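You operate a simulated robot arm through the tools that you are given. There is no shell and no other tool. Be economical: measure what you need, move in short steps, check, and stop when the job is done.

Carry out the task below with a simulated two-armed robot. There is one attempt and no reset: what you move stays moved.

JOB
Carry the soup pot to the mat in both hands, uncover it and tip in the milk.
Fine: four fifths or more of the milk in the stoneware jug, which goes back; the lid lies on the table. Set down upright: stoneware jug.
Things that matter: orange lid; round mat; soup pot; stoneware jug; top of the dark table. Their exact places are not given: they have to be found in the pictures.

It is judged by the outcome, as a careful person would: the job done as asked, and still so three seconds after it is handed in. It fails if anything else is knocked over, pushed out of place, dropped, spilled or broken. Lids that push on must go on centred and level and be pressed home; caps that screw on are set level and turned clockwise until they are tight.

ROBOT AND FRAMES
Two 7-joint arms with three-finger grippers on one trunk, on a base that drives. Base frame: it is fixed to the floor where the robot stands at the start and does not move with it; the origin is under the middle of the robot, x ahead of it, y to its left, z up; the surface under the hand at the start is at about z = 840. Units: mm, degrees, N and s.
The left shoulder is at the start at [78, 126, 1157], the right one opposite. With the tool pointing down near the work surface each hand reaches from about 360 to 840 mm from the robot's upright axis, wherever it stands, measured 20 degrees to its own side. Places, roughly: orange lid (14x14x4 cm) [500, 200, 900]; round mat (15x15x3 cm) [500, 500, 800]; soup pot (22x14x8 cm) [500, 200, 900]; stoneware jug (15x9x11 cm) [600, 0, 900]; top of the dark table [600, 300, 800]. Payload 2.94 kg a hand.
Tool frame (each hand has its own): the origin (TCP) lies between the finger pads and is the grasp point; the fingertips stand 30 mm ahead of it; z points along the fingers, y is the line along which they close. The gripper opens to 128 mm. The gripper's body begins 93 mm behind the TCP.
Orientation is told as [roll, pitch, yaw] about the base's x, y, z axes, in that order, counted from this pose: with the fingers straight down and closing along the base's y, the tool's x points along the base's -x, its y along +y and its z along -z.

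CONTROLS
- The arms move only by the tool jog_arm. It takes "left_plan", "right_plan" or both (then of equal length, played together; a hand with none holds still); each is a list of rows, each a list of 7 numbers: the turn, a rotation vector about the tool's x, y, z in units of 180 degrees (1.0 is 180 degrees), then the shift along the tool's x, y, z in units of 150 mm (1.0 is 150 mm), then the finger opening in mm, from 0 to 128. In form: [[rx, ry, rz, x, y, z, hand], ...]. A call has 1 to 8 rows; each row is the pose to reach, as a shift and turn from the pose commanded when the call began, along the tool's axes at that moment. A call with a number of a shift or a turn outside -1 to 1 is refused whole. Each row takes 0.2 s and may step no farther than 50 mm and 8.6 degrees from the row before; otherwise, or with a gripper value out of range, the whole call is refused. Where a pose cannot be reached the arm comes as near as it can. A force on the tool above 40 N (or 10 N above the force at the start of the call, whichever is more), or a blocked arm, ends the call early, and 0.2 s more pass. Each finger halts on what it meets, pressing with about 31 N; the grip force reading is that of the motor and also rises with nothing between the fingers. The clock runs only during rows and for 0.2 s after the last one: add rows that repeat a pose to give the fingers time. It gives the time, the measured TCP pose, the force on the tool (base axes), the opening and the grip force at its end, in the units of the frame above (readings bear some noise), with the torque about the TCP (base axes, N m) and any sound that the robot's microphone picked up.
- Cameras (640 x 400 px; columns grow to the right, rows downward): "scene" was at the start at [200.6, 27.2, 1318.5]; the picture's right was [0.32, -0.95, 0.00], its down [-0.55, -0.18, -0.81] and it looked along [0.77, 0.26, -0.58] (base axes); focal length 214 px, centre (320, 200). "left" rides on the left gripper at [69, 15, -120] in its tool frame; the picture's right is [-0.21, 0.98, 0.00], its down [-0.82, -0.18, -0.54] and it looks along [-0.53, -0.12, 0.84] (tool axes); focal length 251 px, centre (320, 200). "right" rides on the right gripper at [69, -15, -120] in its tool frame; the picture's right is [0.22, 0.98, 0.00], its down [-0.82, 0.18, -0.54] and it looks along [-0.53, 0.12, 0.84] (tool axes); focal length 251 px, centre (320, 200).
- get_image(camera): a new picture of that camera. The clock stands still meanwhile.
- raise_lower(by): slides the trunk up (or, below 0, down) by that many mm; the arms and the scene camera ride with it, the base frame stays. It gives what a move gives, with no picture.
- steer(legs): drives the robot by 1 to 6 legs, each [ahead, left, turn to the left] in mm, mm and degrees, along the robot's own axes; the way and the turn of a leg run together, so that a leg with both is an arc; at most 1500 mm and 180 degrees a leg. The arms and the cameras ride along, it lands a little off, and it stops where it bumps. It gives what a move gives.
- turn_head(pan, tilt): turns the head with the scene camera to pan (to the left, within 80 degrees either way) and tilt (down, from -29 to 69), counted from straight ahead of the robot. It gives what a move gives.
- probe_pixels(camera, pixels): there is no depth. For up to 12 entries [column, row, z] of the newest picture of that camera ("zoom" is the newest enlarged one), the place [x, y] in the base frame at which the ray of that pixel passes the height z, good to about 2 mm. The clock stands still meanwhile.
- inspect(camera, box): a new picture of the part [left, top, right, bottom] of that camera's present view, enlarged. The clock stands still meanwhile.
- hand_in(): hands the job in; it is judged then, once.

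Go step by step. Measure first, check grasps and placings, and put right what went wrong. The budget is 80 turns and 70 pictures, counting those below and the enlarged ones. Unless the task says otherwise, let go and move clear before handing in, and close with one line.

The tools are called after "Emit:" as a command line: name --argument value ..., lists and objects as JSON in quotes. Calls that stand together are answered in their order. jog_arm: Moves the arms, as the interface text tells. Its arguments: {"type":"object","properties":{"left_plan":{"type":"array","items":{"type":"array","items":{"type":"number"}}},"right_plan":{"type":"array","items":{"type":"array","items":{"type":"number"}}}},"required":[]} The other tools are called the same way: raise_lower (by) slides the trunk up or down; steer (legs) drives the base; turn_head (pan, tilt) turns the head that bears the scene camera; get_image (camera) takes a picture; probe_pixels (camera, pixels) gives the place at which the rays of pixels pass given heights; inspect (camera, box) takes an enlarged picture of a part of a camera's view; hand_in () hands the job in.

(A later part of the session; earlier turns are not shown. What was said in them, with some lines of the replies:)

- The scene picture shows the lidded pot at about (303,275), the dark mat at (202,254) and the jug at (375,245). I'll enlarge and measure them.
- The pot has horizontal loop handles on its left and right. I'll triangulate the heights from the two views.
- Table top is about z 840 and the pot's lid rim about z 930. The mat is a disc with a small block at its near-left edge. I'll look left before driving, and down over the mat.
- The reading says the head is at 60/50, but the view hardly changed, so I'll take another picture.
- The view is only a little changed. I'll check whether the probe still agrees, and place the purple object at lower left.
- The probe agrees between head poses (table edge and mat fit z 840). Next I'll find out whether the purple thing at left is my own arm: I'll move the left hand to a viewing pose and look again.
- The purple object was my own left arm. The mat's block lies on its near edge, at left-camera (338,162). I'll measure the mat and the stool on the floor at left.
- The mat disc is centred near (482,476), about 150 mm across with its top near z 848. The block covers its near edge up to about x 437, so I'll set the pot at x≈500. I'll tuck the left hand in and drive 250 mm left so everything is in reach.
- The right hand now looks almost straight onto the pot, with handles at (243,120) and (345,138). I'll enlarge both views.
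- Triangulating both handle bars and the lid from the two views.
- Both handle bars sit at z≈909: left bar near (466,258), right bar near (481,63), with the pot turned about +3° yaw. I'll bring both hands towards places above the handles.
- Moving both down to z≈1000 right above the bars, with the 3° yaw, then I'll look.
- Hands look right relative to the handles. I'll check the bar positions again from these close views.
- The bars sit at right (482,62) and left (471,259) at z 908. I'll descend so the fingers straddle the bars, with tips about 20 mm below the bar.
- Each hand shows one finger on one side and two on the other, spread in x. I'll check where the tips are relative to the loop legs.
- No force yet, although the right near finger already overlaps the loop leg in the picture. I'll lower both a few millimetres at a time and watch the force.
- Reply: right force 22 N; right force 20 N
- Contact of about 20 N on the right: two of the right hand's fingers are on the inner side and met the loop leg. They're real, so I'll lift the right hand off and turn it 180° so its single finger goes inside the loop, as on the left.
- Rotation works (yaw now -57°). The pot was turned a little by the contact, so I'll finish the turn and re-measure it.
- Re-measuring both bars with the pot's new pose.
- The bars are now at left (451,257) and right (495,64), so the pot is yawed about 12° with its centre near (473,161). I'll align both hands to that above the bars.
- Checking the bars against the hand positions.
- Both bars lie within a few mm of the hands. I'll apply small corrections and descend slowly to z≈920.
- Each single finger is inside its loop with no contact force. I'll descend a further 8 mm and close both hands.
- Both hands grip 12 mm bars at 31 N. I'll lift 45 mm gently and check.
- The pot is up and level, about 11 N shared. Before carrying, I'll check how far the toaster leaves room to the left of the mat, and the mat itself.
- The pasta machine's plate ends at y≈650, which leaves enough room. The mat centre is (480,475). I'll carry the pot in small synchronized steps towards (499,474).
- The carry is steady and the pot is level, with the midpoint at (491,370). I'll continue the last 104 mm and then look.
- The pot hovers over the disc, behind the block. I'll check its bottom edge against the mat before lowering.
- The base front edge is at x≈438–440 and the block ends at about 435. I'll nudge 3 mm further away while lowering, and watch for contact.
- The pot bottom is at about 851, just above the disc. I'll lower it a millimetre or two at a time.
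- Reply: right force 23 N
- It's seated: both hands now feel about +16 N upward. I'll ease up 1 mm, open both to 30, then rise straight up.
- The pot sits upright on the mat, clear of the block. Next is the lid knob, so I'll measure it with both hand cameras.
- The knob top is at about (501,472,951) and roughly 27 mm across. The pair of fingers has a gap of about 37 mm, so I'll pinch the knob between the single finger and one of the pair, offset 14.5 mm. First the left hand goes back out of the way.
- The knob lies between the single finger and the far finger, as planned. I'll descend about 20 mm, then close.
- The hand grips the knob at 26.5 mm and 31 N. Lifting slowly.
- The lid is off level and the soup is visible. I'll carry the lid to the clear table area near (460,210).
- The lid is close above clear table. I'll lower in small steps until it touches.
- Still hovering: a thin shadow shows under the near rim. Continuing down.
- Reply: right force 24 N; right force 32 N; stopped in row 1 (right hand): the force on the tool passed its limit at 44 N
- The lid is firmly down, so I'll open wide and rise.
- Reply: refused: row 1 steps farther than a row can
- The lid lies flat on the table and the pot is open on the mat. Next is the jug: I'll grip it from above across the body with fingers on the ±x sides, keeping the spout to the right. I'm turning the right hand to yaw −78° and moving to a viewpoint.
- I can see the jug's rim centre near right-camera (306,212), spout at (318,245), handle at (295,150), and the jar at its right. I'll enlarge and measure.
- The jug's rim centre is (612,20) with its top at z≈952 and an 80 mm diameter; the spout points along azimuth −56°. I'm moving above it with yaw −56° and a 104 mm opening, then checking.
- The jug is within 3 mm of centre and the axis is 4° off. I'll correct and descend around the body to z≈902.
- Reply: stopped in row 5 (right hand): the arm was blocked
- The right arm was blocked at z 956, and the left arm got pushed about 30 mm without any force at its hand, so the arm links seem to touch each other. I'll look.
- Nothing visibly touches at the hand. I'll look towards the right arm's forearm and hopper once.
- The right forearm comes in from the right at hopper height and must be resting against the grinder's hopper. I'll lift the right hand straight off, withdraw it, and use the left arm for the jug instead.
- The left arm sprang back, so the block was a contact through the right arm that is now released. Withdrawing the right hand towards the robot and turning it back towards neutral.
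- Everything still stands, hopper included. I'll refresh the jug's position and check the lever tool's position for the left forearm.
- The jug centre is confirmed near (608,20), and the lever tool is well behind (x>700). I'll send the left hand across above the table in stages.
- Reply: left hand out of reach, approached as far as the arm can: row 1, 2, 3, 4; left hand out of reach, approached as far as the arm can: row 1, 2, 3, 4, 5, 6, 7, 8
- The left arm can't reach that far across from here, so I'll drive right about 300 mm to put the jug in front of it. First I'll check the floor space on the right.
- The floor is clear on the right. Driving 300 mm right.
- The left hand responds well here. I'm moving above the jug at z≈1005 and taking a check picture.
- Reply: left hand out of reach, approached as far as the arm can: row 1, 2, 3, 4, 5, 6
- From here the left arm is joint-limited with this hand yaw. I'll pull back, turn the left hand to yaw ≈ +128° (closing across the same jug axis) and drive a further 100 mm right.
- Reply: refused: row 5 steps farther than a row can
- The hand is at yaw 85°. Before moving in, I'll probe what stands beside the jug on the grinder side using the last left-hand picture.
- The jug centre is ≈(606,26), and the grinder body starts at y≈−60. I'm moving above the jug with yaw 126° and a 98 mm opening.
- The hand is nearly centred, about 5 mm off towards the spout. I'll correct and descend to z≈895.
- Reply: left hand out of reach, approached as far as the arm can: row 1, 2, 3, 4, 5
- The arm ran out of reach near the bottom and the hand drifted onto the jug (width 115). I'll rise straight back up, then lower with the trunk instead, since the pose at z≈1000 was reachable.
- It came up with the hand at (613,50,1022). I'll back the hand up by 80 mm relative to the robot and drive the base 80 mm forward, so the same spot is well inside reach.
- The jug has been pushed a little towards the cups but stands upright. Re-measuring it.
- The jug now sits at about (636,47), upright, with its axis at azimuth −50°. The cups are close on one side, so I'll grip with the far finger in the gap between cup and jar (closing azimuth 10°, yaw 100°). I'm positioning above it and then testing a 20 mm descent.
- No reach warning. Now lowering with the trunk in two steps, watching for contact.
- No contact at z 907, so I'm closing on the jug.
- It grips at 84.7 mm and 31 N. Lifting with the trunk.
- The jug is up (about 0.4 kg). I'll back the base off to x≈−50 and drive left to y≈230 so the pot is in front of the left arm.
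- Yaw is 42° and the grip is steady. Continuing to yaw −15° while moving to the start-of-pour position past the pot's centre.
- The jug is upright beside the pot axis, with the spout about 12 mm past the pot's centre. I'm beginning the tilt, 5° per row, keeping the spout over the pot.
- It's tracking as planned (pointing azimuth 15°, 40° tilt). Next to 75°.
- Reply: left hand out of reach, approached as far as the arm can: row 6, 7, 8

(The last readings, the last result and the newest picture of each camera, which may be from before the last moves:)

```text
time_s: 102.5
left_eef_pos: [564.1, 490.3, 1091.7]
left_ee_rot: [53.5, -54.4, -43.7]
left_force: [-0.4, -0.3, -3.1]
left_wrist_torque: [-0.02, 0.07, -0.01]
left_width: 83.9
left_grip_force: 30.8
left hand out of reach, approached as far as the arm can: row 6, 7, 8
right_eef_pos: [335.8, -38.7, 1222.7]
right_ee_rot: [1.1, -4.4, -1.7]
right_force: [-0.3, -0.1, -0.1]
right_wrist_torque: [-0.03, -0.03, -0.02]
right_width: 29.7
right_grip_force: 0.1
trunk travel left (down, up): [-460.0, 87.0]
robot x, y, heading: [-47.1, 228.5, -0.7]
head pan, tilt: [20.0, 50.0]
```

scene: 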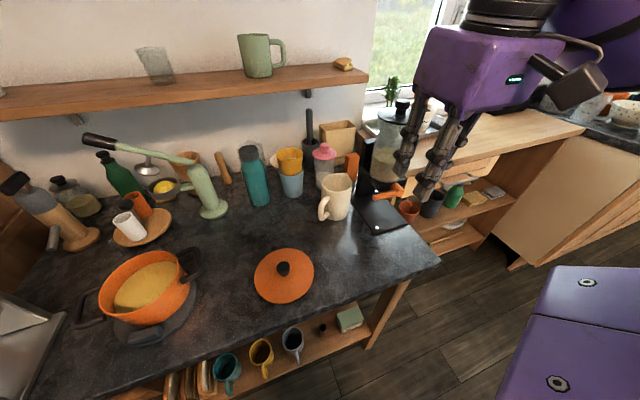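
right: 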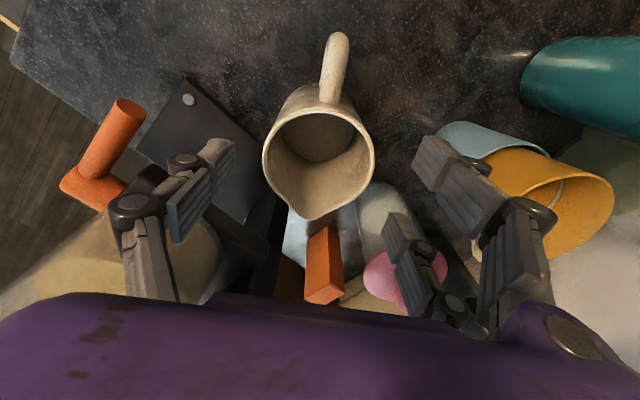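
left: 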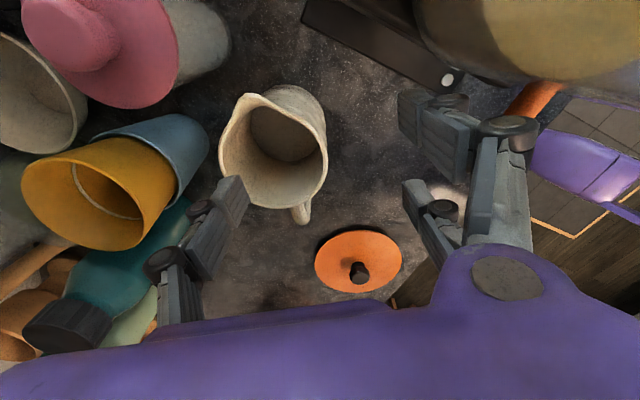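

The wrist hits its limit at about 70° because the shoulder is high. Nothing has poured yet. I'll tip back to 40°, raise the hand and lower the trunk by the same amount so the forearm becomes flatter.

Emit:
jog_arm --left_plan '[[0.0139, 0.0241, 0, -0.127, 0.073, -0.053, 40], [0.0278, 0.0481, 0, -0.253, 0.146, -0.107, 40], [0.0417, 0.0722, 0, -0.38, 0.22, -0.16, 40], [0.0556, 0.0962, 0, -0.507, 0.293, -0.213, 40], [0.0694, 0.1203, 0, -0.633, 0.366, -0.267, 40], [0.0833, 0.1443, 0, -0.76, 0.439, -0.32, 40]]'

Emit:
raise_lower --by -140

```text
time_s: 103.9
left_eef_pos: [564.0, 491.6, 1233.9]
left_ee_rot: [22.5, -33.6, -21.5]
left_force: [-0.3, -0.4, -3.4]
left_wrist_torque: [-0.03, 0.07, -0.03]
left_width: 83.7
left_grip_force: 31.0
right_eef_pos: [336.2, -37.8, 1223.6]
right_ee_rot: [1.1, -4.3, -1.7]
right_force: [-1.7, -0.5, -0.5]
right_wrist_torque: [0.02, -0.02, -0.03]
right_width: 29.7
right_grip_force: 0.0
trunk travel left (down, up): [-460.0, 87.0]
robot x, y, heading: [-46.8, 226.4, -0.7]
head pan, tilt: [20.0, 50.0]
```

```text
time_s: 105.5
left_eef_pos: [564.6, 490.0, 1092.4]
left_ee_rot: [22.7, -33.7, -21.4]
left_force: [0.2, 0.5, -3.7]
left_wrist_torque: [-0.02, 0.06, 0.02]
left_width: 84.1
left_grip_force: 31.3
right_eef_pos: [334.3, -39.0, 1083.5]
right_ee_rot: [1.2, -4.5, -1.6]
right_force: [1.1, 0.1, -0.5]
right_wrist_torque: [0.03, -0.02, -0.01]
right_width: 29.9
right_grip_force: 0.1
trunk travel left (down, up): [-320.0, 227.0]
robot x, y, heading: [-52.0, 228.2, -0.8]
head pan, tilt: [20.0, 50.0]
```

Emit:
jog_arm --left_plan '[[0, 0, 0, -0.13, 0.075, -0.179, 40], [0, 0, 0, -0.26, 0.15, -0.358, 40], [0, 0, 0, -0.39, 0.225, -0.536, 40], [0, 0, 0, -0.52, 0.3, -0.715, 40]]' --right_plan '[[0, 0, 0, 0, 0, -0.15, 30], [0, 0, 0, 0, 0, -0.3, 30], [0, 0, 0, 0, 0, -0.45, 30], [0, 0, 0, 0, 0, -0.6, 30]]'

Emit:
raise_lower --by -140

```text
time_s: 106.5
left_eef_pos: [563.3, 490.3, 1231.3]
left_ee_rot: [22.5, -33.6, -21.3]
left_force: [0.0, -0.4, -3.9]
left_wrist_torque: [-0.01, 0.08, 0.01]
left_width: 84.1
left_grip_force: 31.0
right_eef_pos: [327.0, -40.8, 1172.8]
right_ee_rot: [1.3, -4.5, -1.8]
right_force: [0.1, -0.3, -0.3]
right_wrist_torque: [-0.01, -0.01, 0.02]
right_width: 29.8
right_grip_force: 0.2
trunk travel left (down, up): [-320.0, 227.0]
robot x, y, heading: [-49.0, 229.4, -0.9]
head pan, tilt: [20.0, 50.0]
```

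```text
time_s: 108.2
left_eef_pos: [565.1, 492.1, 1093.1]
left_ee_rot: [22.6, -33.7, -21.6]
left_force: [0.3, 0.9, -3.1]
left_wrist_torque: [-0.05, 0.06, 0.0]
left_width: 84.1
left_grip_force: 30.9
right_eef_pos: [327.8, -41.1, 1033.5]
right_ee_rot: [1.2, -4.5, -1.7]
right_force: [-0.6, -0.4, -1.0]
right_wrist_torque: [0.05, -0.01, -0.01]
right_width: 29.9
right_grip_force: 0.1
trunk travel left (down, up): [-180.0, 367.0]
robot x, y, heading: [-46.6, 229.7, -0.5]
head pan, tilt: [20.0, 50.0]
5 turns are left
```

I have 5 turns left, so I'll batch calls from here. With the trunk low I tilt on slowly to 120° with the spout held over the pot, then hold it.

Emit:
jog_arm --left_plan '[[-0.0139, -0.0241, 0, -0.01, 0.006, 0.01, 40], [-0.0278, -0.0481, 0, -0.018, 0.01, 0.017, 40], [-0.0417, -0.0722, 0, -0.023, 0.014, 0.023, 40], [-0.0556, -0.0962, 0, -0.027, 0.016, 0.026, 40]]'

Emit:
jog_arm --left_plan '[[-0.0069, -0.012, 0, 0.004, -0.002, -0.008, 40], [-0.0139, -0.0241, 0, 0.008, -0.004, -0.015, 40], [-0.0208, -0.0361, 0, 0.012, -0.007, -0.024, 40], [-0.0278, -0.0481, 0, 0.016, -0.01, -0.033, 40], [-0.0347, -0.0601, 0, 0.021, -0.012, -0.043, 40], [-0.0417, -0.0722, 0, 0.027, -0.015, -0.053, 40], [-0.0486, -0.0842, 0, 0.032, -0.019, -0.064, 40], [-0.0556, -0.0962, 0, 0.038, -0.022, -0.076, 40]]'

Emit:
jog_arm --left_plan '[[-0.0069, -0.012, 0, 0.002, -0.001, -0.014, 40], [-0.0139, -0.0241, 0, 0.004, -0.002, -0.028, 40], [-0.0208, -0.0361, 0, 0.007, -0.004, -0.043, 40], [-0.0278, -0.0481, 0, 0.009, -0.005, -0.058, 40], [-0.0347, -0.0601, 0, 0.011, -0.006, -0.074, 40], [-0.0417, -0.0722, 0, 0.014, -0.008, -0.09, 40], [-0.0486, -0.0842, 0, 0.016, -0.009, -0.106, 40], [-0.0556, -0.0962, 0, 0.019, -0.011, -0.124, 40]]'

Emit:
jog_arm --left_plan '[[-0.0069, -0.012, 0, -0.003, 0.002, -0.017, 40], [-0.0139, -0.0241, 0, -0.005, 0.003, -0.035, 40], [-0.0208, -0.0361, 0, -0.008, 0.005, -0.053, 40], [-0.0278, -0.0481, 0, -0.011, 0.006, -0.071, 40], [-0.0347, -0.0601, 0, -0.014, 0.008, -0.089, 40], [-0.0417, -0.0722, 0, -0.016, 0.01, -0.108, 40], [-0.0486, -0.0842, 0, -0.019, 0.011, -0.126, 40], [-0.0556, -0.0962, 0, -0.022, 0.013, -0.145, 40]]'

Emit:
jog_arm --left_plan '[[0, 0, 0, 0, 0, 0, 40], [0, 0, 0, 0, 0, 0, 40], [0, 0, 0, 0, 0, 0, 40], [0, 0, 0, 0, 0, 0, 40], [0, 0, 0, 0, 0, 0, 40], [0, 0, 0, 0, 0, 0, 40], [0, 0, 0, 0, 0, 0, 40], [0, 0, 0, 0, 0, 0, 40]]'

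```text
time_s: 109.2
left_eef_pos: [570.1, 493.1, 1092.2]
left_ee_rot: [40.6, -48.4, -33.5]
left_force: [-0.1, 0.2, -4.4]
left_wrist_torque: [-0.01, 0.11, -0.01]
left_width: 84.0
left_grip_force: 31.0
right_eef_pos: [328.4, -40.2, 1031.5]
right_ee_rot: [1.1, -4.4, -1.6]
right_force: [-0.4, -0.2, -0.4]
right_wrist_torque: [-0.02, -0.01, 0.01]
right_width: 29.8
right_grip_force: 0.1
trunk travel left (down, up): [-180.0, 367.0]
robot x, y, heading: [-46.3, 225.9, -0.7]
head pan, tilt: [20.0, 50.0]
```

```text
time_s: 111.0
left_eef_pos: [558.6, 489.5, 1092.0]
left_ee_rot: [70.0, -58.4, -57.4]
left_force: [-0.2, 0.0, -3.7]
left_wrist_torque: [-0.06, 0.09, -0.05]
left_width: 83.9
left_grip_force: 30.8
right_eef_pos: [328.8, -41.3, 1031.9]
right_ee_rot: [1.2, -4.4, -1.7]
right_force: [0.1, -1.7, 0.1]
right_wrist_torque: [-0.01, -0.01, 0.0]
right_width: 29.7
right_grip_force: 0.0
trunk travel left (down, up): [-180.0, 367.0]
robot x, y, heading: [-48.1, 224.8, -0.7]
head pan, tilt: [20.0, 50.0]
```

```text
time_s: 112.8
left_eef_pos: [559.4, 481.2, 1107.8]
left_ee_rot: [109.0, -58.7, -90.9]
left_force: [-0.2, -0.2, -2.8]
left_wrist_torque: [0.01, 0.07, -0.01]
left_width: 83.9
left_grip_force: 30.8
left hand out of reach, approached as far as the arm can: row 4, 5, 6, 7, 8
right_eef_pos: [328.8, -39.7, 1033.2]
right_ee_rot: [1.2, -4.5, -1.7]
right_force: [-0.2, 0.3, -0.8]
right_wrist_torque: [-0.01, -0.02, 0.0]
right_width: 30.1
right_grip_force: 0.0
trunk travel left (down, up): [-180.0, 367.0]
robot x, y, heading: [-46.5, 226.1, -0.6]
head pan, tilt: [20.0, 50.0]
```

```text
time_s: 114.6
left_eef_pos: [560.3, 481.3, 1107.2]
left_ee_rot: [108.8, -58.7, -90.7]
left_force: [0.5, 0.4, -3.5]
left_wrist_torque: [-0.02, 0.04, -0.01]
left_width: 84.0
left_grip_force: 30.9
left hand out of reach, approached as far as the arm can: row 2, 3, 4, 5, 6, 7, 8
right_eef_pos: [328.8, -40.0, 1032.4]
right_ee_rot: [1.1, -4.4, -1.7]
right_force: [0.0, -0.3, 0.2]
right_wrist_torque: [0.04, 0.0, -0.01]
right_width: 29.9
right_grip_force: 0.2
trunk travel left (down, up): [-180.0, 367.0]
robot x, y, heading: [-47.5, 231.3, -0.4]
head pan, tilt: [20.0, 50.0]
```

```text
time_s: 116.4
left_eef_pos: [560.2, 483.1, 1107.1]
left_ee_rot: [108.8, -58.6, -90.7]
left_force: [0.1, -0.5, -3.0]
left_wrist_torque: [0.02, 0.06, 0.01]
left_width: 84.0
left_grip_force: 30.6
right_eef_pos: [328.7, -41.1, 1030.7]
right_ee_rot: [1.3, -4.4, -1.8]
right_force: [-0.3, -0.9, -0.1]
right_wrist_torque: [-0.01, 0.0, -0.03]
right_width: 29.8
right_grip_force: 0.1
trunk travel left (down, up): [-180.0, 367.0]
robot x, y, heading: [-45.5, 230.7, -0.6]
head pan, tilt: [20.0, 50.0]
4 turns are left
```

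At 100° the arm is at its limit, and the jug has been held there over the pot for over 3 s with its weight reading down. I'll hold a moment more, return it upright, restore the trunk, turn it back and drive back to the jug's place.

Emit:
jog_arm --left_plan '[[0, 0, 0, 0, 0, 0, 40], [0, 0, 0, 0, 0, 0, 40], [0, 0, 0, 0, 0, 0, 40], [0, 0, 0, 0, 0, 0, 40], [0, 0, 0, 0, 0, 0, 40], [0, 0, 0, 0, 0, 0, 40], [0, 0, 0, 0, 0, 0, 40], [0, 0, 0, 0, 0, 0, 40]]'

Emit:
jog_arm --left_plan '[[0.0222, 0.0385, 0, 0, 0, 0, 40], [0.0444, 0.077, 0, 0, 0, 0, 40], [0.0667, 0.1155, 0, 0, 0, 0, 40], [0.0889, 0.154, 0, 0, 0, 0, 40], [0.1111, 0.1925, 0, 0, 0, 0, 40], [0.1333, 0.2309, 0, 0, 0, 0, 40], [0.1556, 0.2694, 0, 0, 0, 0, 40], [0.1778, 0.3079, 0, 0, 0, 0, 40]]'

Emit:
jog_arm --left_plan '[[0.0198, 0.0344, 0, 0, 0, 0, 40], [0.0397, 0.0687, 0, 0, 0, 0, 40], [0.0595, 0.1031, 0, 0, 0, 0, 40], [0.0793, 0.1374, 0, 0, 0, 0, 40], [0.0992, 0.1718, 0, 0, 0, 0, 40]]'

Emit:
raise_lower --by 140

Emit:
jog_arm --left_plan '[[0, 0, 0, 0.034, -0.106, 0.18, 40], [0, 0, 0, 0.068, -0.212, 0.37, 40], [0, 0, 0, 0.101, -0.317, 0.56, 40], [0, 0, 0, 0.135, -0.423, 0.75, 40], [0, 0, 0, 0.169, -0.529, 0.93, 40]]'

Emit:
raise_lower --by 140

Emit:
jog_arm --left_plan '[[0, 0, 0, 0, 0, 0.25, 40], [0, 0, 0, 0, 0, 0.5, 40], [0, 0, 0, 0, 0, 0.75, 40], [0, 0, 0, 0, 0, 1.0, 40]]'

Emit:
jog_arm --left_plan '[[0, 0, -0.0441, 0, 0, 0, 40], [0, 0, -0.0882, 0, 0, 0, 40], [0, 0, -0.1323, 0, 0, 0, 40], [0, 0, -0.1764, 0, 0, 0, 40], [0, 0, -0.2205, 0, 0, 0, 40], [0, 0, -0.2646, 0, 0, 0, 40], [0, 0, -0.3086, 0, 0, 0, 40]]'

Emit:
jog_arm --left_plan '[[0, 0, -0.0441, 0, 0, 0, 40], [0, 0, -0.0882, 0, 0, 0, 40], [0, 0, -0.1323, 0, 0, 0, 40], [0, 0, -0.1764, 0, 0, 0, 40], [0, 0, -0.2205, 0, 0, 0, 40], [0, 0, -0.2646, 0, 0, 0, 40], [0, 0, -0.3086, 0, 0, 0, 40]]'

Emit:
steer --legs '[[0, -402, 0.6], [96, 0, 0]]'

```text
time_s: 118.2
left_eef_pos: [560.3, 482.8, 1108.1]
left_ee_rot: [108.9, -58.7, -90.7]
left_force: [-0.1, -0.2, -2.8]
left_wrist_torque: [-0.02, 0.07, 0.02]
left_width: 84.2
left_grip_force: 31.4
right_eef_pos: [328.2, -40.0, 1032.0]
right_ee_rot: [1.2, -4.3, -1.7]
right_force: [-0.5, 0.2, -0.3]
right_wrist_torque: [-0.01, -0.01, 0.02]
right_width: 29.9
right_grip_force: 0.0
trunk travel left (down, up): [-180.0, 367.0]
robot x, y, heading: [-47.6, 225.4, -0.9]
head pan, tilt: [20.0, 50.0]
```

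```text
time_s: 120.0
left_eef_pos: [562.3, 482.1, 1107.7]
left_ee_rot: [19.6, -30.2, -19.9]
left_force: [0.4, 0.7, -3.6]
left_wrist_torque: [0.01, 0.09, 0.04]
left_width: 83.8
left_grip_force: 30.8
right_eef_pos: [328.6, -41.1, 1031.9]
right_ee_rot: [1.2, -4.3, -1.8]
right_force: [-0.7, -0.5, 0.8]
right_wrist_torque: [-0.02, 0.02, 0.03]
right_width: 29.9
right_grip_force: 0.0
trunk travel left (down, up): [-180.0, 367.0]
robot x, y, heading: [-49.2, 228.1, -0.7]
head pan, tilt: [20.0, 50.0]
```

```text
time_s: 121.2
left_eef_pos: [562.5, 482.8, 1108.6]
left_ee_rot: [-0.2, 0.3, -14.5]
left_force: [0.3, 0.3, -3.7]
left_wrist_torque: [-0.03, 0.08, 0.01]
left_width: 84.0
left_grip_force: 31.4
right_eef_pos: [329.9, -38.7, 1031.2]
right_ee_rot: [1.1, -4.4, -1.7]
right_force: [0.0, -0.2, -0.6]
right_wrist_torque: [0.02, 0.05, 0.01]
right_width: 29.9
right_grip_force: 0.1
trunk travel left (down, up): [-180.0, 367.0]
robot x, y, heading: [-49.4, 230.5, -0.5]
head pan, tilt: [20.0, 50.0]
```

```text
time_s: 122.9
left_eef_pos: [542.3, 484.1, 1270.6]
left_ee_rot: [0.5, -2.8, -14.4]
left_force: [-0.2, -0.1, -3.3]
left_wrist_torque: [-0.02, 0.07, 0.05]
left_width: 83.5
left_grip_force: 31.7
right_eef_pos: [329.6, -39.6, 1173.0]
right_ee_rot: [1.1, -4.3, -1.7]
right_force: [0.3, 0.3, -0.6]
right_wrist_torque: [-0.01, 0.0, 0.01]
right_width: 30.0
right_grip_force: 0.0
trunk travel left (down, up): [-320.0, 227.0]
robot x, y, heading: [-47.5, 228.8, -0.8]
head pan, tilt: [20.0, 50.0]
```

```text
time_s: 124.1
left_eef_pos: [505.7, 411.9, 1128.1]
left_ee_rot: [0.6, -2.9, -14.4]
left_force: [-0.3, -0.2, -3.8]
left_wrist_torque: [-0.03, 0.04, -0.01]
left_width: 84.0
left_grip_force: 31.3
right_eef_pos: [329.4, -40.3, 1173.4]
right_ee_rot: [1.1, -4.4, -1.7]
right_force: [-0.1, 1.0, 0.5]
right_wrist_torque: [-0.01, 0.02, -0.04]
right_width: 29.8
right_grip_force: 0.0
trunk travel left (down, up): [-320.0, 227.0]
robot x, y, heading: [-50.3, 226.5, -0.7]
head pan, tilt: [20.0, 50.0]
```

```text
time_s: 125.8
left_eef_pos: [506.0, 412.1, 1267.1]
left_ee_rot: [0.7, -2.8, -14.6]
left_force: [0.8, 0.6, -2.7]
left_wrist_torque: [-0.02, 0.08, 0.0]
left_width: 83.8
left_grip_force: 30.5
right_eef_pos: [329.7, -39.8, 1312.3]
right_ee_rot: [1.1, -4.3, -1.6]
right_force: [0.4, 0.6, -0.1]
right_wrist_torque: [-0.02, 0.04, 0.02]
right_width: 30.1
right_grip_force: 0.1
trunk travel left (down, up): [-460.0, 87.0]
robot x, y, heading: [-45.7, 229.3, -0.7]
head pan, tilt: [20.0, 50.0]
```

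```text
time_s: 126.8
left_eef_pos: [514.8, 411.6, 1116.6]
left_ee_rot: [0.6, -2.9, -14.5]
left_force: [0.4, -0.1, -3.6]
left_wrist_torque: [-0.07, 0.06, 0.0]
left_width: 83.9
left_grip_force: 30.8
right_eef_pos: [328.9, -39.3, 1311.7]
right_ee_rot: [1.1, -4.3, -1.7]
right_force: [-0.5, -0.1, 1.0]
right_wrist_torque: [-0.02, 0.0, 0.01]
right_width: 30.0
right_grip_force: 0.2
trunk travel left (down, up): [-460.0, 87.0]
robot x, y, heading: [-45.4, 229.0, -0.7]
head pan, tilt: [20.0, 50.0]
```

```text
time_s: 128.3
left_eef_pos: [513.9, 411.8, 1119.4]
left_ee_rot: [-1.9, -2.1, 41.3]
left_force: [-0.9, 0.1, -4.0]
left_wrist_torque: [-0.06, 0.04, 0.01]
left_width: 83.9
left_grip_force: 31.1
right_eef_pos: [328.5, -40.7, 1312.2]
right_ee_rot: [1.1, -4.5, -1.7]
right_force: [-0.7, 0.2, 0.3]
right_wrist_torque: [0.01, 0.02, 0.02]
right_width: 29.8
right_grip_force: 0.1
trunk travel left (down, up): [-460.0, 87.0]
robot x, y, heading: [-45.4, 226.1, -0.8]
head pan, tilt: [20.0, 50.0]
```

```text
time_s: 129.9
left_eef_pos: [513.8, 411.6, 1118.7]
left_ee_rot: [-2.8, 0.5, 96.9]
left_force: [0.2, -0.5, -3.4]
left_wrist_torque: [-0.07, -0.04, 0.01]
left_width: 83.6
left_grip_force: 31.0
right_eef_pos: [328.5, -41.6, 1312.3]
right_ee_rot: [1.2, -4.3, -1.7]
right_force: [-0.2, -0.1, -0.6]
right_wrist_torque: [-0.01, 0.04, 0.03]
right_width: 29.6
right_grip_force: 0.0
trunk travel left (down, up): [-460.0, 87.0]
robot x, y, heading: [-44.0, 228.9, -0.6]
head pan, tilt: [20.0, 50.0]
```

```text
time_s: 134.8
left_eef_pos: [604.1, 9.9, 1119.9]
left_ee_rot: [-2.9, 0.5, 97.2]
left_force: [0.2, 0.4, -2.5]
left_wrist_torque: [-0.03, -0.03, 0.0]
left_width: 83.8
left_grip_force: 31.2
right_eef_pos: [423.4, -444.9, 1313.3]
right_ee_rot: [1.2, -4.6, -1.1]
right_force: [-0.4, -0.1, -0.6]
right_wrist_torque: [-0.03, 0.0, -0.01]
right_width: 29.7
right_grip_force: 0.1
trunk travel left (down, up): [-460.0, 87.0]
robot x, y, heading: [46.6, -182.6, -0.3]
head pan, tilt: [20.0, 50.0]
3 turns are left
```

Upright and back over its place: TCP is (604,10) with a 2.9° residual tilt. I'll level it, correct the position, and lower with the trunk to just touching.

Emit:
jog_arm --left_plan '[[-0.008, -0.001, 0.003, -0.025, -0.016, 0.1, 40], [-0.0163, -0.002, 0.007, -0.05, -0.033, 0.2, 40], [-0.0163, -0.002, 0.007, -0.05, -0.033, 0.29, 40]]'

Emit:
raise_lower --by -100

Emit:
raise_lower --by -62

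```text
time_s: 135.6
left_eef_pos: [609.7, 19.0, 1076.4]
left_ee_rot: [0.1, 0.2, 95.9]
left_force: [0.1, -0.6, -2.5]
left_wrist_torque: [-0.07, -0.04, 0.02]
left_width: 83.7
left_grip_force: 30.4
right_eef_pos: [425.1, -444.2, 1312.8]
right_ee_rot: [1.1, -4.3, -1.1]
right_force: [-0.2, -0.5, 0.1]
right_wrist_torque: [0.0, 0.02, 0.03]
right_width: 29.9
right_grip_force: 0.1
trunk travel left (down, up): [-460.0, 87.0]
robot x, y, heading: [45.2, -180.5, 0.2]
head pan, tilt: [20.0, 50.0]
```

```text
time_s: 136.5
left_eef_pos: [616.1, 21.3, 1005.9]
left_ee_rot: [-0.4, 0.8, 96.6]
left_force: [-2.8, 13.5, 6.4]
left_wrist_torque: [-2.56, -0.36, -0.62]
left_width: 83.7
left_grip_force: 31.2
right_eef_pos: [426.5, -441.0, 1237.2]
right_ee_rot: [1.0, -4.0, -1.0]
right_force: [-0.7, -1.2, 0.1]
right_wrist_torque: [0.03, 0.01, -0.03]
right_width: 29.9
right_grip_force: 0.0
trunk travel left (down, up): [-388.0, 159.0]
robot x, y, heading: [43.9, -178.9, 0.4]
head pan, tilt: [20.0, 50.0]
stopped: the force on the tool passed its limit at 75 N (the readings are from after the stop); the commanded pose is now the measured one
```

```text
time_s: 136.9
left_eef_pos: [619.1, 20.1, 1002.5]
left_ee_rot: [-0.9, 1.4, 97.0]
left_force: [-3.8, 14.9, 11.6]
left_wrist_torque: [-3.14, -0.29, -0.7]
left_width: 83.8
left_grip_force: 30.9
right_eef_pos: [426.4, -441.6, 1229.4]
right_ee_rot: [1.1, -3.7, -0.9]
right_force: [-0.8, 0.4, 0.5]
right_wrist_torque: [0.01, 0.02, -0.03]
right_width: 29.8
right_grip_force: 0.1
trunk travel left (down, up): [-379.0, 168.0]
robot x, y, heading: [42.8, -175.0, 0.3]
head pan, tilt: [20.0, 50.0]
stopped: the force on the tool passed its limit at 49 N (the readings are from after the stop); the commanded pose is now the measured one
2 turns are left
```

It hit something on the grinder side at z≈1003, with the force pushing towards +y. I'll rise, level the hand, shift to (629,40) at yaw 100°, close to the spot where lowering was proven clear, and lower in fine steps.

Emit:
raise_lower --by 50

Emit:
jog_arm --left_plan '[[-0.0025, -0.004, -0.008, -0.062, -0.041, 0, 40], [-0.005, -0.0078, -0.0167, -0.124, -0.082, 0, 40], [-0.005, -0.0078, -0.0167, -0.124, -0.082, 0, 40]]'

Emit:
raise_lower --by -60

Emit:
raise_lower --by -60

Emit:
raise_lower --by -12

Emit:
raise_lower --by -4

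Emit:
raise_lower --by -3

Emit:
get_image --camera "left"

```text
time_s: 137.8
left_eef_pos: [619.4, 17.7, 1051.2]
left_ee_rot: [-0.9, 1.3, 96.9]
left_force: [0.8, -0.1, -3.5]
left_wrist_torque: [-0.01, -0.04, 0.03]
left_width: 83.6
left_grip_force: 31.4
right_eef_pos: [428.3, -443.7, 1276.5]
right_ee_rot: [1.2, -3.7, -1.0]
right_force: [0.2, 0.2, 0.8]
right_wrist_torque: [0.03, -0.03, 0.01]
right_width: 30.0
right_grip_force: 0.0
trunk travel left (down, up): [-429.0, 118.0]
robot x, y, heading: [50.1, -179.5, -0.1]
head pan, tilt: [20.0, 50.0]
```

```text
time_s: 138.7
left_eef_pos: [629.7, 37.2, 1050.9]
left_ee_rot: [0.0, -0.1, 99.8]
left_force: [0.4, 0.3, -3.0]
left_wrist_torque: [-0.03, -0.02, -0.01]
left_width: 83.8
left_grip_force: 31.6
right_eef_pos: [427.3, -443.3, 1277.4]
right_ee_rot: [1.2, -3.8, -1.0]
right_force: [0.1, -1.1, 0.8]
right_wrist_torque: [-0.01, -0.05, 0.01]
right_width: 30.0
right_grip_force: 0.1
trunk travel left (down, up): [-429.0, 118.0]
robot x, y, heading: [48.6, -178.9, 0.0]
head pan, tilt: [20.0, 50.0]
```

```text
time_s: 139.7
left_eef_pos: [630.7, 37.2, 992.1]
left_ee_rot: [-0.1, -0.1, 99.8]
left_force: [-0.5, -0.1, -3.3]
left_wrist_torque: [-0.01, -0.05, 0.03]
left_width: 83.8
left_grip_force: 30.3
right_eef_pos: [427.9, -442.7, 1218.3]
right_ee_rot: [1.2, -3.8, -1.0]
right_force: [0.6, 0.4, -0.1]
right_wrist_torque: [0.01, 0.0, -0.01]
right_width: 30.0
right_grip_force: 0.1
trunk travel left (down, up): [-369.0, 178.0]
robot x, y, heading: [45.0, -179.4, 0.0]
head pan, tilt: [20.0, 50.0]
```

```text
time_s: 140.7
left_eef_pos: [629.4, 37.7, 932.2]
left_ee_rot: [0.0, 0.0, 99.9]
left_force: [-0.4, -0.2, -2.9]
left_wrist_torque: [-0.03, -0.04, -0.04]
left_width: 83.9
left_grip_force: 31.2
right_eef_pos: [427.0, -441.9, 1157.6]
right_ee_rot: [1.2, -3.8, -1.1]
right_force: [0.8, 0.5, 0.4]
right_wrist_torque: [-0.01, 0.01, 0.0]
right_width: 30.2
right_grip_force: 0.0
trunk travel left (down, up): [-309.0, 238.0]
robot x, y, heading: [44.7, -180.5, -0.1]
head pan, tilt: [20.0, 50.0]
```

```text
time_s: 141.2
left_eef_pos: [629.1, 39.6, 919.7]
left_ee_rot: [0.1, -0.1, 99.8]
left_force: [-0.9, -1.0, -3.4]
left_wrist_torque: [-0.02, 0.01, 0.0]
left_width: 83.8
left_grip_force: 30.8
right_eef_pos: [426.9, -442.8, 1147.0]
right_ee_rot: [1.2, -3.9, -1.1]
right_force: [0.0, 0.1, 1.2]
right_wrist_torque: [0.03, 0.02, 0.04]
right_width: 30.1
right_grip_force: 0.0
trunk travel left (down, up): [-297.0, 250.0]
robot x, y, heading: [47.4, -177.1, 0.2]
head pan, tilt: [20.0, 50.0]
```

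```text
time_s: 141.8
left_eef_pos: [629.7, 38.4, 915.7]
left_ee_rot: [0.0, -0.1, 99.9]
left_force: [-0.1, -0.5, -3.5]
left_wrist_torque: [-0.07, -0.04, -0.02]
left_width: 83.7
left_grip_force: 31.2
right_eef_pos: [427.7, -443.9, 1141.9]
right_ee_rot: [1.1, -3.9, -1.0]
right_force: [-0.7, 0.1, 0.0]
right_wrist_torque: [0.0, -0.01, 0.02]
right_width: 29.9
right_grip_force: 0.1
trunk travel left (down, up): [-293.0, 254.0]
robot x, y, heading: [45.5, -178.7, 0.2]
head pan, tilt: [20.0, 50.0]
```

```text
time_s: 142.3
left_eef_pos: [631.2, 37.2, 911.9]
left_ee_rot: [0.0, -0.2, 100.0]
left_force: [0.0, 1.2, -2.7]
left_wrist_torque: [-0.05, -0.04, 0.01]
left_width: 83.7
left_grip_force: 31.0
right_eef_pos: [428.1, -443.9, 1140.2]
right_ee_rot: [1.2, -3.8, -1.0]
right_force: [-0.6, -1.0, 0.4]
right_wrist_torque: [-0.03, -0.07, 0.01]
right_width: 30.0
right_grip_force: 0.0
trunk travel left (down, up): [-290.0, 257.0]
robot x, y, heading: [45.8, -180.1, -0.1]
head pan, tilt: [20.0, 50.0]
```

```text
0 pictures are left
1 turns are left
```

left: 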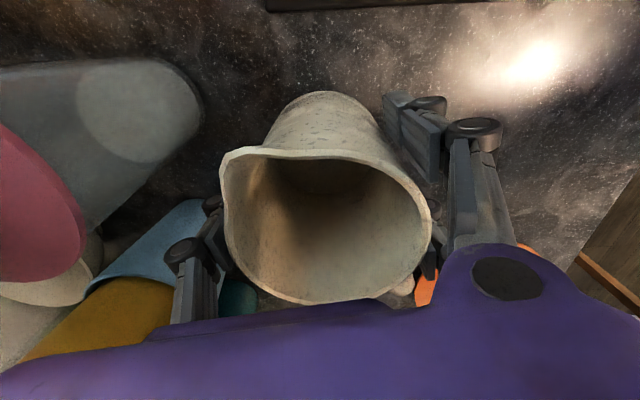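

The jug is upright and looks empty, with no contact yet at z 912. In this last turn I'll lower the final millimetres, open, rise clear and hand in. The jug ends about 25 mm from where it first stood, and the milk in the pot could not be confirmed by a picture.

Emit:
raise_lower --by -4

Emit:
raise_lower --by -3

Emit:
raise_lower --by -2

Emit:
jog_arm --left_plan '[[0, 0, 0, 0, 0, 0, 80], [0, 0, 0, 0, 0, 0, 86], [0, 0, 0, 0, 0, 0, 92], [0, 0, 0, 0, 0, 0, 98], [0, 0, 0, 0, 0, 0, 98], [0, 0, 0, 0, 0, 0, 98]]'

Emit:
raise_lower --by 40

Emit:
raise_lower --by 130

Emit:
hand_in

```text
time_s: 142.8
left_eef_pos: [629.5, 38.4, 908.9]
left_ee_rot: [0.0, 0.0, 99.8]
left_force: [-0.4, 0.5, 0.3]
left_wrist_torque: [0.07, -0.17, 0.02]
left_width: 83.7
left_grip_force: 30.8
right_eef_pos: [427.5, -441.7, 1136.1]
right_ee_rot: [1.3, -3.8, -1.0]
right_force: [-0.6, -0.2, -0.1]
right_wrist_torque: [0.0, -0.01, 0.02]
right_width: 29.9
right_grip_force: 0.1
trunk travel left (down, up): [-286.0, 261.0]
robot x, y, heading: [47.6, -179.8, 0.1]
head pan, tilt: [20.0, 50.0]
```

```text
time_s: 143.3
left_eef_pos: [629.1, 37.9, 908.9]
left_ee_rot: [-0.3, 0.0, 99.9]
left_force: [-0.3, 5.5, 23.4]
left_wrist_torque: [0.47, 0.06, -0.07]
left_width: 83.8
left_grip_force: 31.0
right_eef_pos: [426.3, -443.2, 1133.7]
right_ee_rot: [1.3, -4.0, -0.9]
right_force: [0.6, -0.3, -0.1]
right_wrist_torque: [0.0, 0.04, -0.02]
right_width: 29.9
right_grip_force: 0.1
trunk travel left (down, up): [-283.0, 264.0]
robot x, y, heading: [42.3, -177.5, 0.0]
head pan, tilt: [20.0, 50.0]
```

```text
time_s: 143.9
left_eef_pos: [630.0, 38.4, 905.2]
left_ee_rot: [-0.3, 0.0, 100.1]
left_force: [4.9, 5.7, 20.8]
left_wrist_torque: [0.44, -0.12, 0.08]
left_width: 83.4
left_grip_force: 31.3
right_eef_pos: [426.2, -443.6, 1130.0]
right_ee_rot: [1.1, -3.8, -1.0]
right_force: [-0.2, -0.7, 0.1]
right_wrist_torque: [0.0, -0.02, 0.0]
right_width: 30.1
right_grip_force: 0.0
trunk travel left (down, up): [-281.0, 266.0]
robot x, y, heading: [48.9, -179.1, 0.2]
head pan, tilt: [20.0, 50.0]
```

```text
time_s: 145.3
left_eef_pos: [629.7, 38.7, 904.7]
left_ee_rot: [0.0, 0.0, 99.9]
left_force: [-0.5, 0.1, -0.3]
left_wrist_torque: [0.01, 0.01, -0.01]
left_width: 98.0
left_grip_force: 0.2
right_eef_pos: [428.1, -443.5, 1130.4]
right_ee_rot: [1.3, -3.9, -1.0]
right_force: [-0.3, -0.7, -0.1]
right_wrist_torque: [0.01, -0.02, -0.02]
right_width: 30.2
right_grip_force: 0.0
trunk travel left (down, up): [-281.0, 266.0]
robot x, y, heading: [44.9, -179.3, -0.0]
head pan, tilt: [20.0, 50.0]
```

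```text
time_s: 146.1
left_eef_pos: [629.5, 39.6, 944.3]
left_ee_rot: [0.0, -0.1, 99.8]
left_force: [0.2, -0.1, -0.2]
left_wrist_torque: [0.02, 0.03, 0.01]
left_width: 98.0
left_grip_force: 0.0
right_eef_pos: [428.8, -442.6, 1169.8]
right_ee_rot: [1.2, -3.7, -1.0]
right_force: [0.2, 0.4, 0.4]
right_wrist_torque: [0.0, 0.03, 0.03]
right_width: 29.7
right_grip_force: 0.0
trunk travel left (down, up): [-321.0, 226.0]
robot x, y, heading: [45.8, -179.0, 0.3]
head pan, tilt: [20.0, 50.0]
```

```text
time_s: 147.7
left_eef_pos: [629.8, 38.1, 1073.3]
left_ee_rot: [-0.1, -0.1, 99.9]
left_force: [-1.1, -0.3, 0.4]
left_wrist_torque: [0.02, 0.03, -0.01]
left_width: 98.0
left_grip_force: 0.0
right_eef_pos: [427.5, -442.7, 1299.2]
right_ee_rot: [1.2, -3.6, -0.9]
right_force: [-0.1, 0.2, -0.2]
right_wrist_torque: [0.01, 0.02, -0.01]
right_width: 29.9
right_grip_force: 0.0
trunk travel left (down, up): [-451.0, 96.0]
robot x, y, heading: [47.3, -181.2, 0.0]
head pan, tilt: [20.0, 50.0]
```

```text
The job is handed in.
```

I handed the job in with the pot on the mat, the lid on the table, the jug poured and back by its place, and both hands clear, but I never confirmed the milk went into the pot: the jug looked empty afterwards, its weight reading barely changed, the tilt stopped at about 100°, it stands roughly 25 mm from where it started, and it bumped something beside the grinder on the way back.
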